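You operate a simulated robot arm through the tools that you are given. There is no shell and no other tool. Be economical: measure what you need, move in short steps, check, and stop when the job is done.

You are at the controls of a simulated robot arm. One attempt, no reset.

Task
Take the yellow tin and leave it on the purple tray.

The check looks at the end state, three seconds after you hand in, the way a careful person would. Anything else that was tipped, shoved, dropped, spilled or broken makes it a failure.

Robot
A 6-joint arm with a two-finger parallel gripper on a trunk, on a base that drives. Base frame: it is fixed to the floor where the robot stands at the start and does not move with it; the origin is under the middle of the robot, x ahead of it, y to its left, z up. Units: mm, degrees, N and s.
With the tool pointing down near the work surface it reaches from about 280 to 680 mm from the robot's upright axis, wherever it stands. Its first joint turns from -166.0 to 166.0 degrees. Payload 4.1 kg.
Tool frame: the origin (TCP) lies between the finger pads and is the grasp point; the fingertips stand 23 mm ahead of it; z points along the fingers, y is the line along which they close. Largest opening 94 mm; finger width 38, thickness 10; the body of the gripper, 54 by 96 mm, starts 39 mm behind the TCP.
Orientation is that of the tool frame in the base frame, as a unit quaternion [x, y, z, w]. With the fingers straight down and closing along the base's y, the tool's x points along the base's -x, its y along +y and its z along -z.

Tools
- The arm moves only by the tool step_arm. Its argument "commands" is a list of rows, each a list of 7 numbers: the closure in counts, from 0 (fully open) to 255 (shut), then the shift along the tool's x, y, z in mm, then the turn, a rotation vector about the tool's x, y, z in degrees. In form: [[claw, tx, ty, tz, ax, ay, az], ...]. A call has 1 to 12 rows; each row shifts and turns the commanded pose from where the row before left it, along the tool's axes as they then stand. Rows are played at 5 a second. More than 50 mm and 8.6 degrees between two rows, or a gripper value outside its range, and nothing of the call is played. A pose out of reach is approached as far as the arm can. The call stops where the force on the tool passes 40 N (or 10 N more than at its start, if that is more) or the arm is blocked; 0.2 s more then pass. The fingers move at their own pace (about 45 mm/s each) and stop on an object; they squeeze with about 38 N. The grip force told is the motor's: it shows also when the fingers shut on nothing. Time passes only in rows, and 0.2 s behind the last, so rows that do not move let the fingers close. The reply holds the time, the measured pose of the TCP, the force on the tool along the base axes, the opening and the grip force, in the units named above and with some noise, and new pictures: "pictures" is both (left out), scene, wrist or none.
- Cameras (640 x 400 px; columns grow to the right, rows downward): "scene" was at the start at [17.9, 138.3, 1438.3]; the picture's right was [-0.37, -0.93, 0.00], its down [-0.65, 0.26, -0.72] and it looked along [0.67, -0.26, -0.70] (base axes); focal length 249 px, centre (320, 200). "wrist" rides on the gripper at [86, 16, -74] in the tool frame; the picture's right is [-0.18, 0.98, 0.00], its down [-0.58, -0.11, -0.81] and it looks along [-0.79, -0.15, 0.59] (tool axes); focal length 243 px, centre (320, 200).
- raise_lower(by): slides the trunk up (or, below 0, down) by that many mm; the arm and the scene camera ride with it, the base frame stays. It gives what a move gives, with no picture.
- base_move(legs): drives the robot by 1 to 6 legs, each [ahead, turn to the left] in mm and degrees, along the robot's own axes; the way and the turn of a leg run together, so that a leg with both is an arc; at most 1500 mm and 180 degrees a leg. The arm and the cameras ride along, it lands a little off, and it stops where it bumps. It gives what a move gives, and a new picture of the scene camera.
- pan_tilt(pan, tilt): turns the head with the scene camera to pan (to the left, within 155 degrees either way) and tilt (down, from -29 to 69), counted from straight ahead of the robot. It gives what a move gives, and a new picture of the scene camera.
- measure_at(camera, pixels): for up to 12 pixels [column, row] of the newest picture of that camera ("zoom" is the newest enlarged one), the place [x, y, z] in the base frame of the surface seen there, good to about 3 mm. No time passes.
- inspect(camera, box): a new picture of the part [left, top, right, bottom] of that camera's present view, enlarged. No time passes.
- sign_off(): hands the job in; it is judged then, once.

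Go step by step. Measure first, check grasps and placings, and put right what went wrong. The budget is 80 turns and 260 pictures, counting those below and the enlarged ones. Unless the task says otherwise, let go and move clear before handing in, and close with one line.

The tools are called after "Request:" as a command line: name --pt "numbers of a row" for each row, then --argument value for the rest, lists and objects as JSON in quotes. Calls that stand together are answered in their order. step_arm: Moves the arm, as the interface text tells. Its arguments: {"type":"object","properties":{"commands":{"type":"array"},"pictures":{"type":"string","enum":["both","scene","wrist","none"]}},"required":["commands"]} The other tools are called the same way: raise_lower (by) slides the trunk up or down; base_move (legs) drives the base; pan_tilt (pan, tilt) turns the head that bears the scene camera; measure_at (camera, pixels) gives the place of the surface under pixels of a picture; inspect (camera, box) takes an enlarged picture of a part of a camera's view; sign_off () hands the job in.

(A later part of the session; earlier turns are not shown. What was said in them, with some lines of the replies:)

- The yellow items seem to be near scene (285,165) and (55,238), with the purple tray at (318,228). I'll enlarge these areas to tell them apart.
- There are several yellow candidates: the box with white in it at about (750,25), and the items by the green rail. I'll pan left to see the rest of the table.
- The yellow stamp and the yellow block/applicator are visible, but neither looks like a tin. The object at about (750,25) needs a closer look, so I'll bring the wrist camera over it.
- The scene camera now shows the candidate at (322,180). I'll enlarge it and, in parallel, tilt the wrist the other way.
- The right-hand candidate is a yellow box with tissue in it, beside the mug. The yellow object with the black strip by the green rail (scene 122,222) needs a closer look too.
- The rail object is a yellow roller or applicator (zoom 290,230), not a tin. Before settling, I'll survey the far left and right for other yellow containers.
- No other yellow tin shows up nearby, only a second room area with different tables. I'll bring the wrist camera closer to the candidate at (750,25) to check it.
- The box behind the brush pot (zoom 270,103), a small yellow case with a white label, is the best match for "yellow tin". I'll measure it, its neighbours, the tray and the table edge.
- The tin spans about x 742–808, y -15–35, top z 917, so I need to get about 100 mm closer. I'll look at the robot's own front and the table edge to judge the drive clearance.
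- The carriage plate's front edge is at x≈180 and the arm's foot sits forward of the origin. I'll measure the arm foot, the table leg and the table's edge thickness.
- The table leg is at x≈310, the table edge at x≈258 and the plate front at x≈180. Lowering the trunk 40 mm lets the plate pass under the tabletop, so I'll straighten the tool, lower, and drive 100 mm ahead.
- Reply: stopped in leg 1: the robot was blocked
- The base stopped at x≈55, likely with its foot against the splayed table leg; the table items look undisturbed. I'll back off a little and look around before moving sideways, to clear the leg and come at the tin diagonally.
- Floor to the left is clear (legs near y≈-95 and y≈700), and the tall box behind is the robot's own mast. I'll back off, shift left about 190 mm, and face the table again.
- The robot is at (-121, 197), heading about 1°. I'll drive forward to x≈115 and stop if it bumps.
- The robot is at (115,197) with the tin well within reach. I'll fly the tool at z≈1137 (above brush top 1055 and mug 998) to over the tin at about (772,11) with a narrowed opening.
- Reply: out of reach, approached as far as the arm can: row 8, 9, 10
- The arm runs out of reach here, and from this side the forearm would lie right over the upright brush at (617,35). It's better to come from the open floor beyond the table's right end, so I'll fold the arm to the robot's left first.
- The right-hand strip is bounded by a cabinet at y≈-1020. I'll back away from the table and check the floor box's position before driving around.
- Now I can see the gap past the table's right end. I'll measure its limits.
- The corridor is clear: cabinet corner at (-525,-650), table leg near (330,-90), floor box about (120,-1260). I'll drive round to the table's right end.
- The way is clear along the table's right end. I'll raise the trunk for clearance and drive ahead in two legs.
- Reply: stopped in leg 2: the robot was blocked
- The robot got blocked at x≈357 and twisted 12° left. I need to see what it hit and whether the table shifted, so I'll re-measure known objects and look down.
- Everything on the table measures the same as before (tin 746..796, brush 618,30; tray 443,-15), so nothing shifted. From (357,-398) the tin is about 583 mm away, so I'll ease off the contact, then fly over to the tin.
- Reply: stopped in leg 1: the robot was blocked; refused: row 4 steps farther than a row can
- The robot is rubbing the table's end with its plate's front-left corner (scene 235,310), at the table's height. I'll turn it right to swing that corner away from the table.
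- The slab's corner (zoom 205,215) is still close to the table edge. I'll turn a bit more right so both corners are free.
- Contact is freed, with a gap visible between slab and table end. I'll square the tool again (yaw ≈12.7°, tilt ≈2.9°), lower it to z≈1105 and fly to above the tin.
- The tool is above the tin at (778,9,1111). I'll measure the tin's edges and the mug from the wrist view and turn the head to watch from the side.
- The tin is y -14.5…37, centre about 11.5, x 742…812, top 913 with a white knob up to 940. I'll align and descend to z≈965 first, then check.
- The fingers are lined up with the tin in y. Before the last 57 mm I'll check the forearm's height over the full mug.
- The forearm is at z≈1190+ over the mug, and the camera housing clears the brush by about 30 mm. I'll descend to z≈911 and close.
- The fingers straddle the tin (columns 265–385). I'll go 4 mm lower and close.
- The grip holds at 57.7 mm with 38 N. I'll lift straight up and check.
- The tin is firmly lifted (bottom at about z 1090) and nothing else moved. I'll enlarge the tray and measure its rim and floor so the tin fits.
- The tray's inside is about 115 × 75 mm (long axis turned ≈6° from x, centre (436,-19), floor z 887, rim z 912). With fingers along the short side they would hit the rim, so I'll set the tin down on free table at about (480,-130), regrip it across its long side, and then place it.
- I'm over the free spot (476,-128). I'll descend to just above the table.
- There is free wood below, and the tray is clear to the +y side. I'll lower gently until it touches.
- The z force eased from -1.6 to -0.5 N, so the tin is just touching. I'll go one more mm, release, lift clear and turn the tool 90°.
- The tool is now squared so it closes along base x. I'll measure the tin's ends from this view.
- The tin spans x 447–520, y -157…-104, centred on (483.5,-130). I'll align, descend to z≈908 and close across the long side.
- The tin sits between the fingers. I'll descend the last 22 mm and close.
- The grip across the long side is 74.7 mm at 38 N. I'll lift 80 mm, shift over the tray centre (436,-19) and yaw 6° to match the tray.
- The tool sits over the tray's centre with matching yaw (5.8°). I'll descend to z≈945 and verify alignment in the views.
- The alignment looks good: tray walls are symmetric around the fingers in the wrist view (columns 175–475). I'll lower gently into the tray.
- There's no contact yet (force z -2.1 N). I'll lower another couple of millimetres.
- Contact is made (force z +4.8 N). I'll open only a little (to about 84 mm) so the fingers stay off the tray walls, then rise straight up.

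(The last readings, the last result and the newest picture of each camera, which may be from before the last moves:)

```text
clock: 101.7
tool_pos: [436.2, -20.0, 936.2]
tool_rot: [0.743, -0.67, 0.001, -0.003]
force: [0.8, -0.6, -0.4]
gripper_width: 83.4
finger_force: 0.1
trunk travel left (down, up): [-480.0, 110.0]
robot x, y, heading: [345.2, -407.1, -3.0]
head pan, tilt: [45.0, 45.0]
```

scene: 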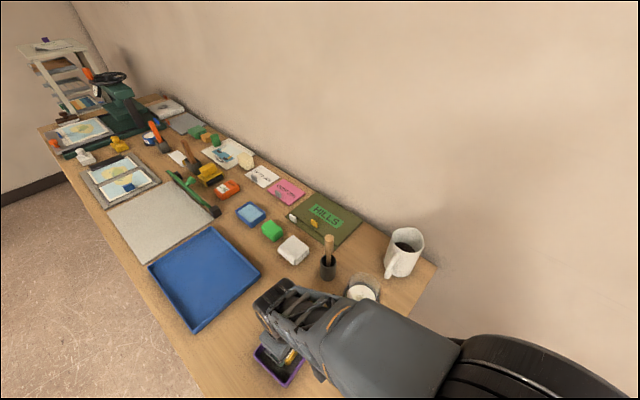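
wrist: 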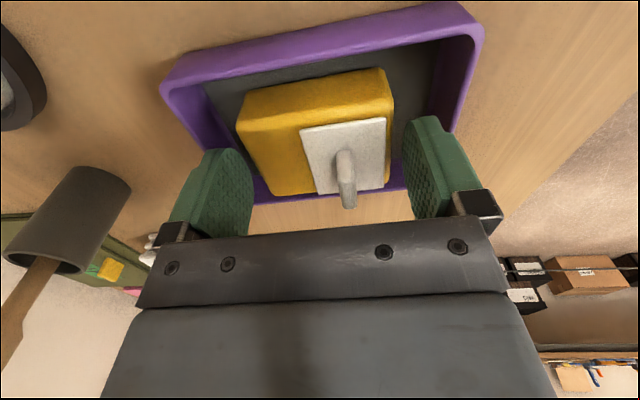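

The tin is released and sits flat in the tray. I'll rise clear, move the arm back towards the robot, and inspect the end state.

Request:
step_arm --pt "28 0 0 -40 0 0 0" --pt "28 0 0 -45 0 0 0" --pt "28 0 0 -45 0 0 0" --pt "28 0 0 -45 0 0 0" --pt "28 0 -45 0 0 0 0" --pt "28 20 -45 0 0 0 0" --pt "28 20 -45 0 0 0 0" --pt "28 20 -40 0 0 0 0" --pictures "both"

Request:
inspect --camera "scene" --box '[220, 200, 440, 400]'

```text
clock: 103.5
tool_pos: [613.2, -62.4, 1109.5]
tool_rot: [0.742, -0.67, -0.001, -0.003]
force: [0.4, 0.4, -0.6]
gripper_width: 83.7
finger_force: 0.1
trunk travel left (down, up): [-480.0, 110.0]
robot x, y, heading: [348.5, -407.7, -3.2]
head pan, tilt: [45.0, 45.0]
```

scene: 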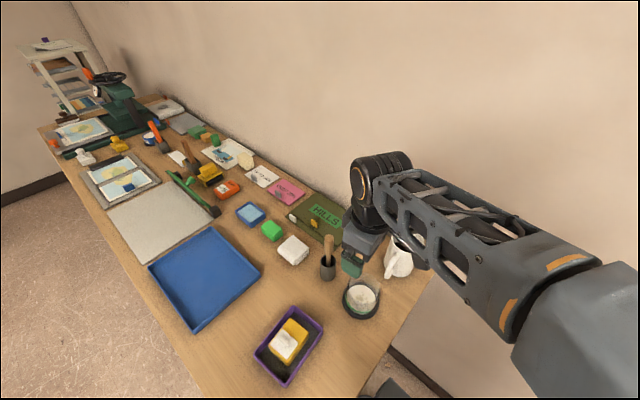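
wrist: 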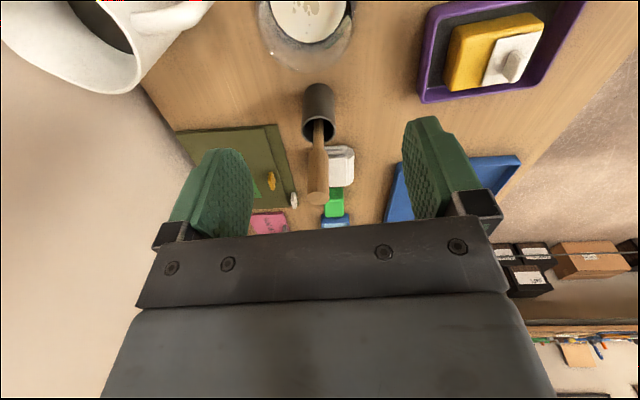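

```text
2.00 times, centred on (330, 300) of scene
```

zoom: 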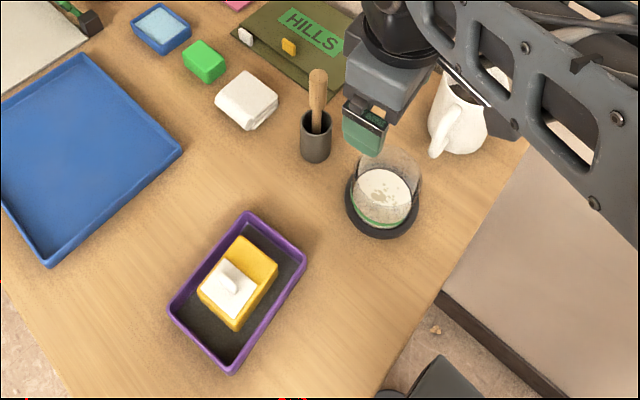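

The last pictures show the yellow tin flat inside the purple tray (zoom 237,282). The brush pot, dish, mug and folder look unmoved, and the gripper is open and clear, so I'm handing in.

Request:
sign_off

```text
The job is handed in.
```

The yellow tin is lying flat in the purple tray and nothing else on the table looks moved, though the base briefly bumped the table while driving round it.
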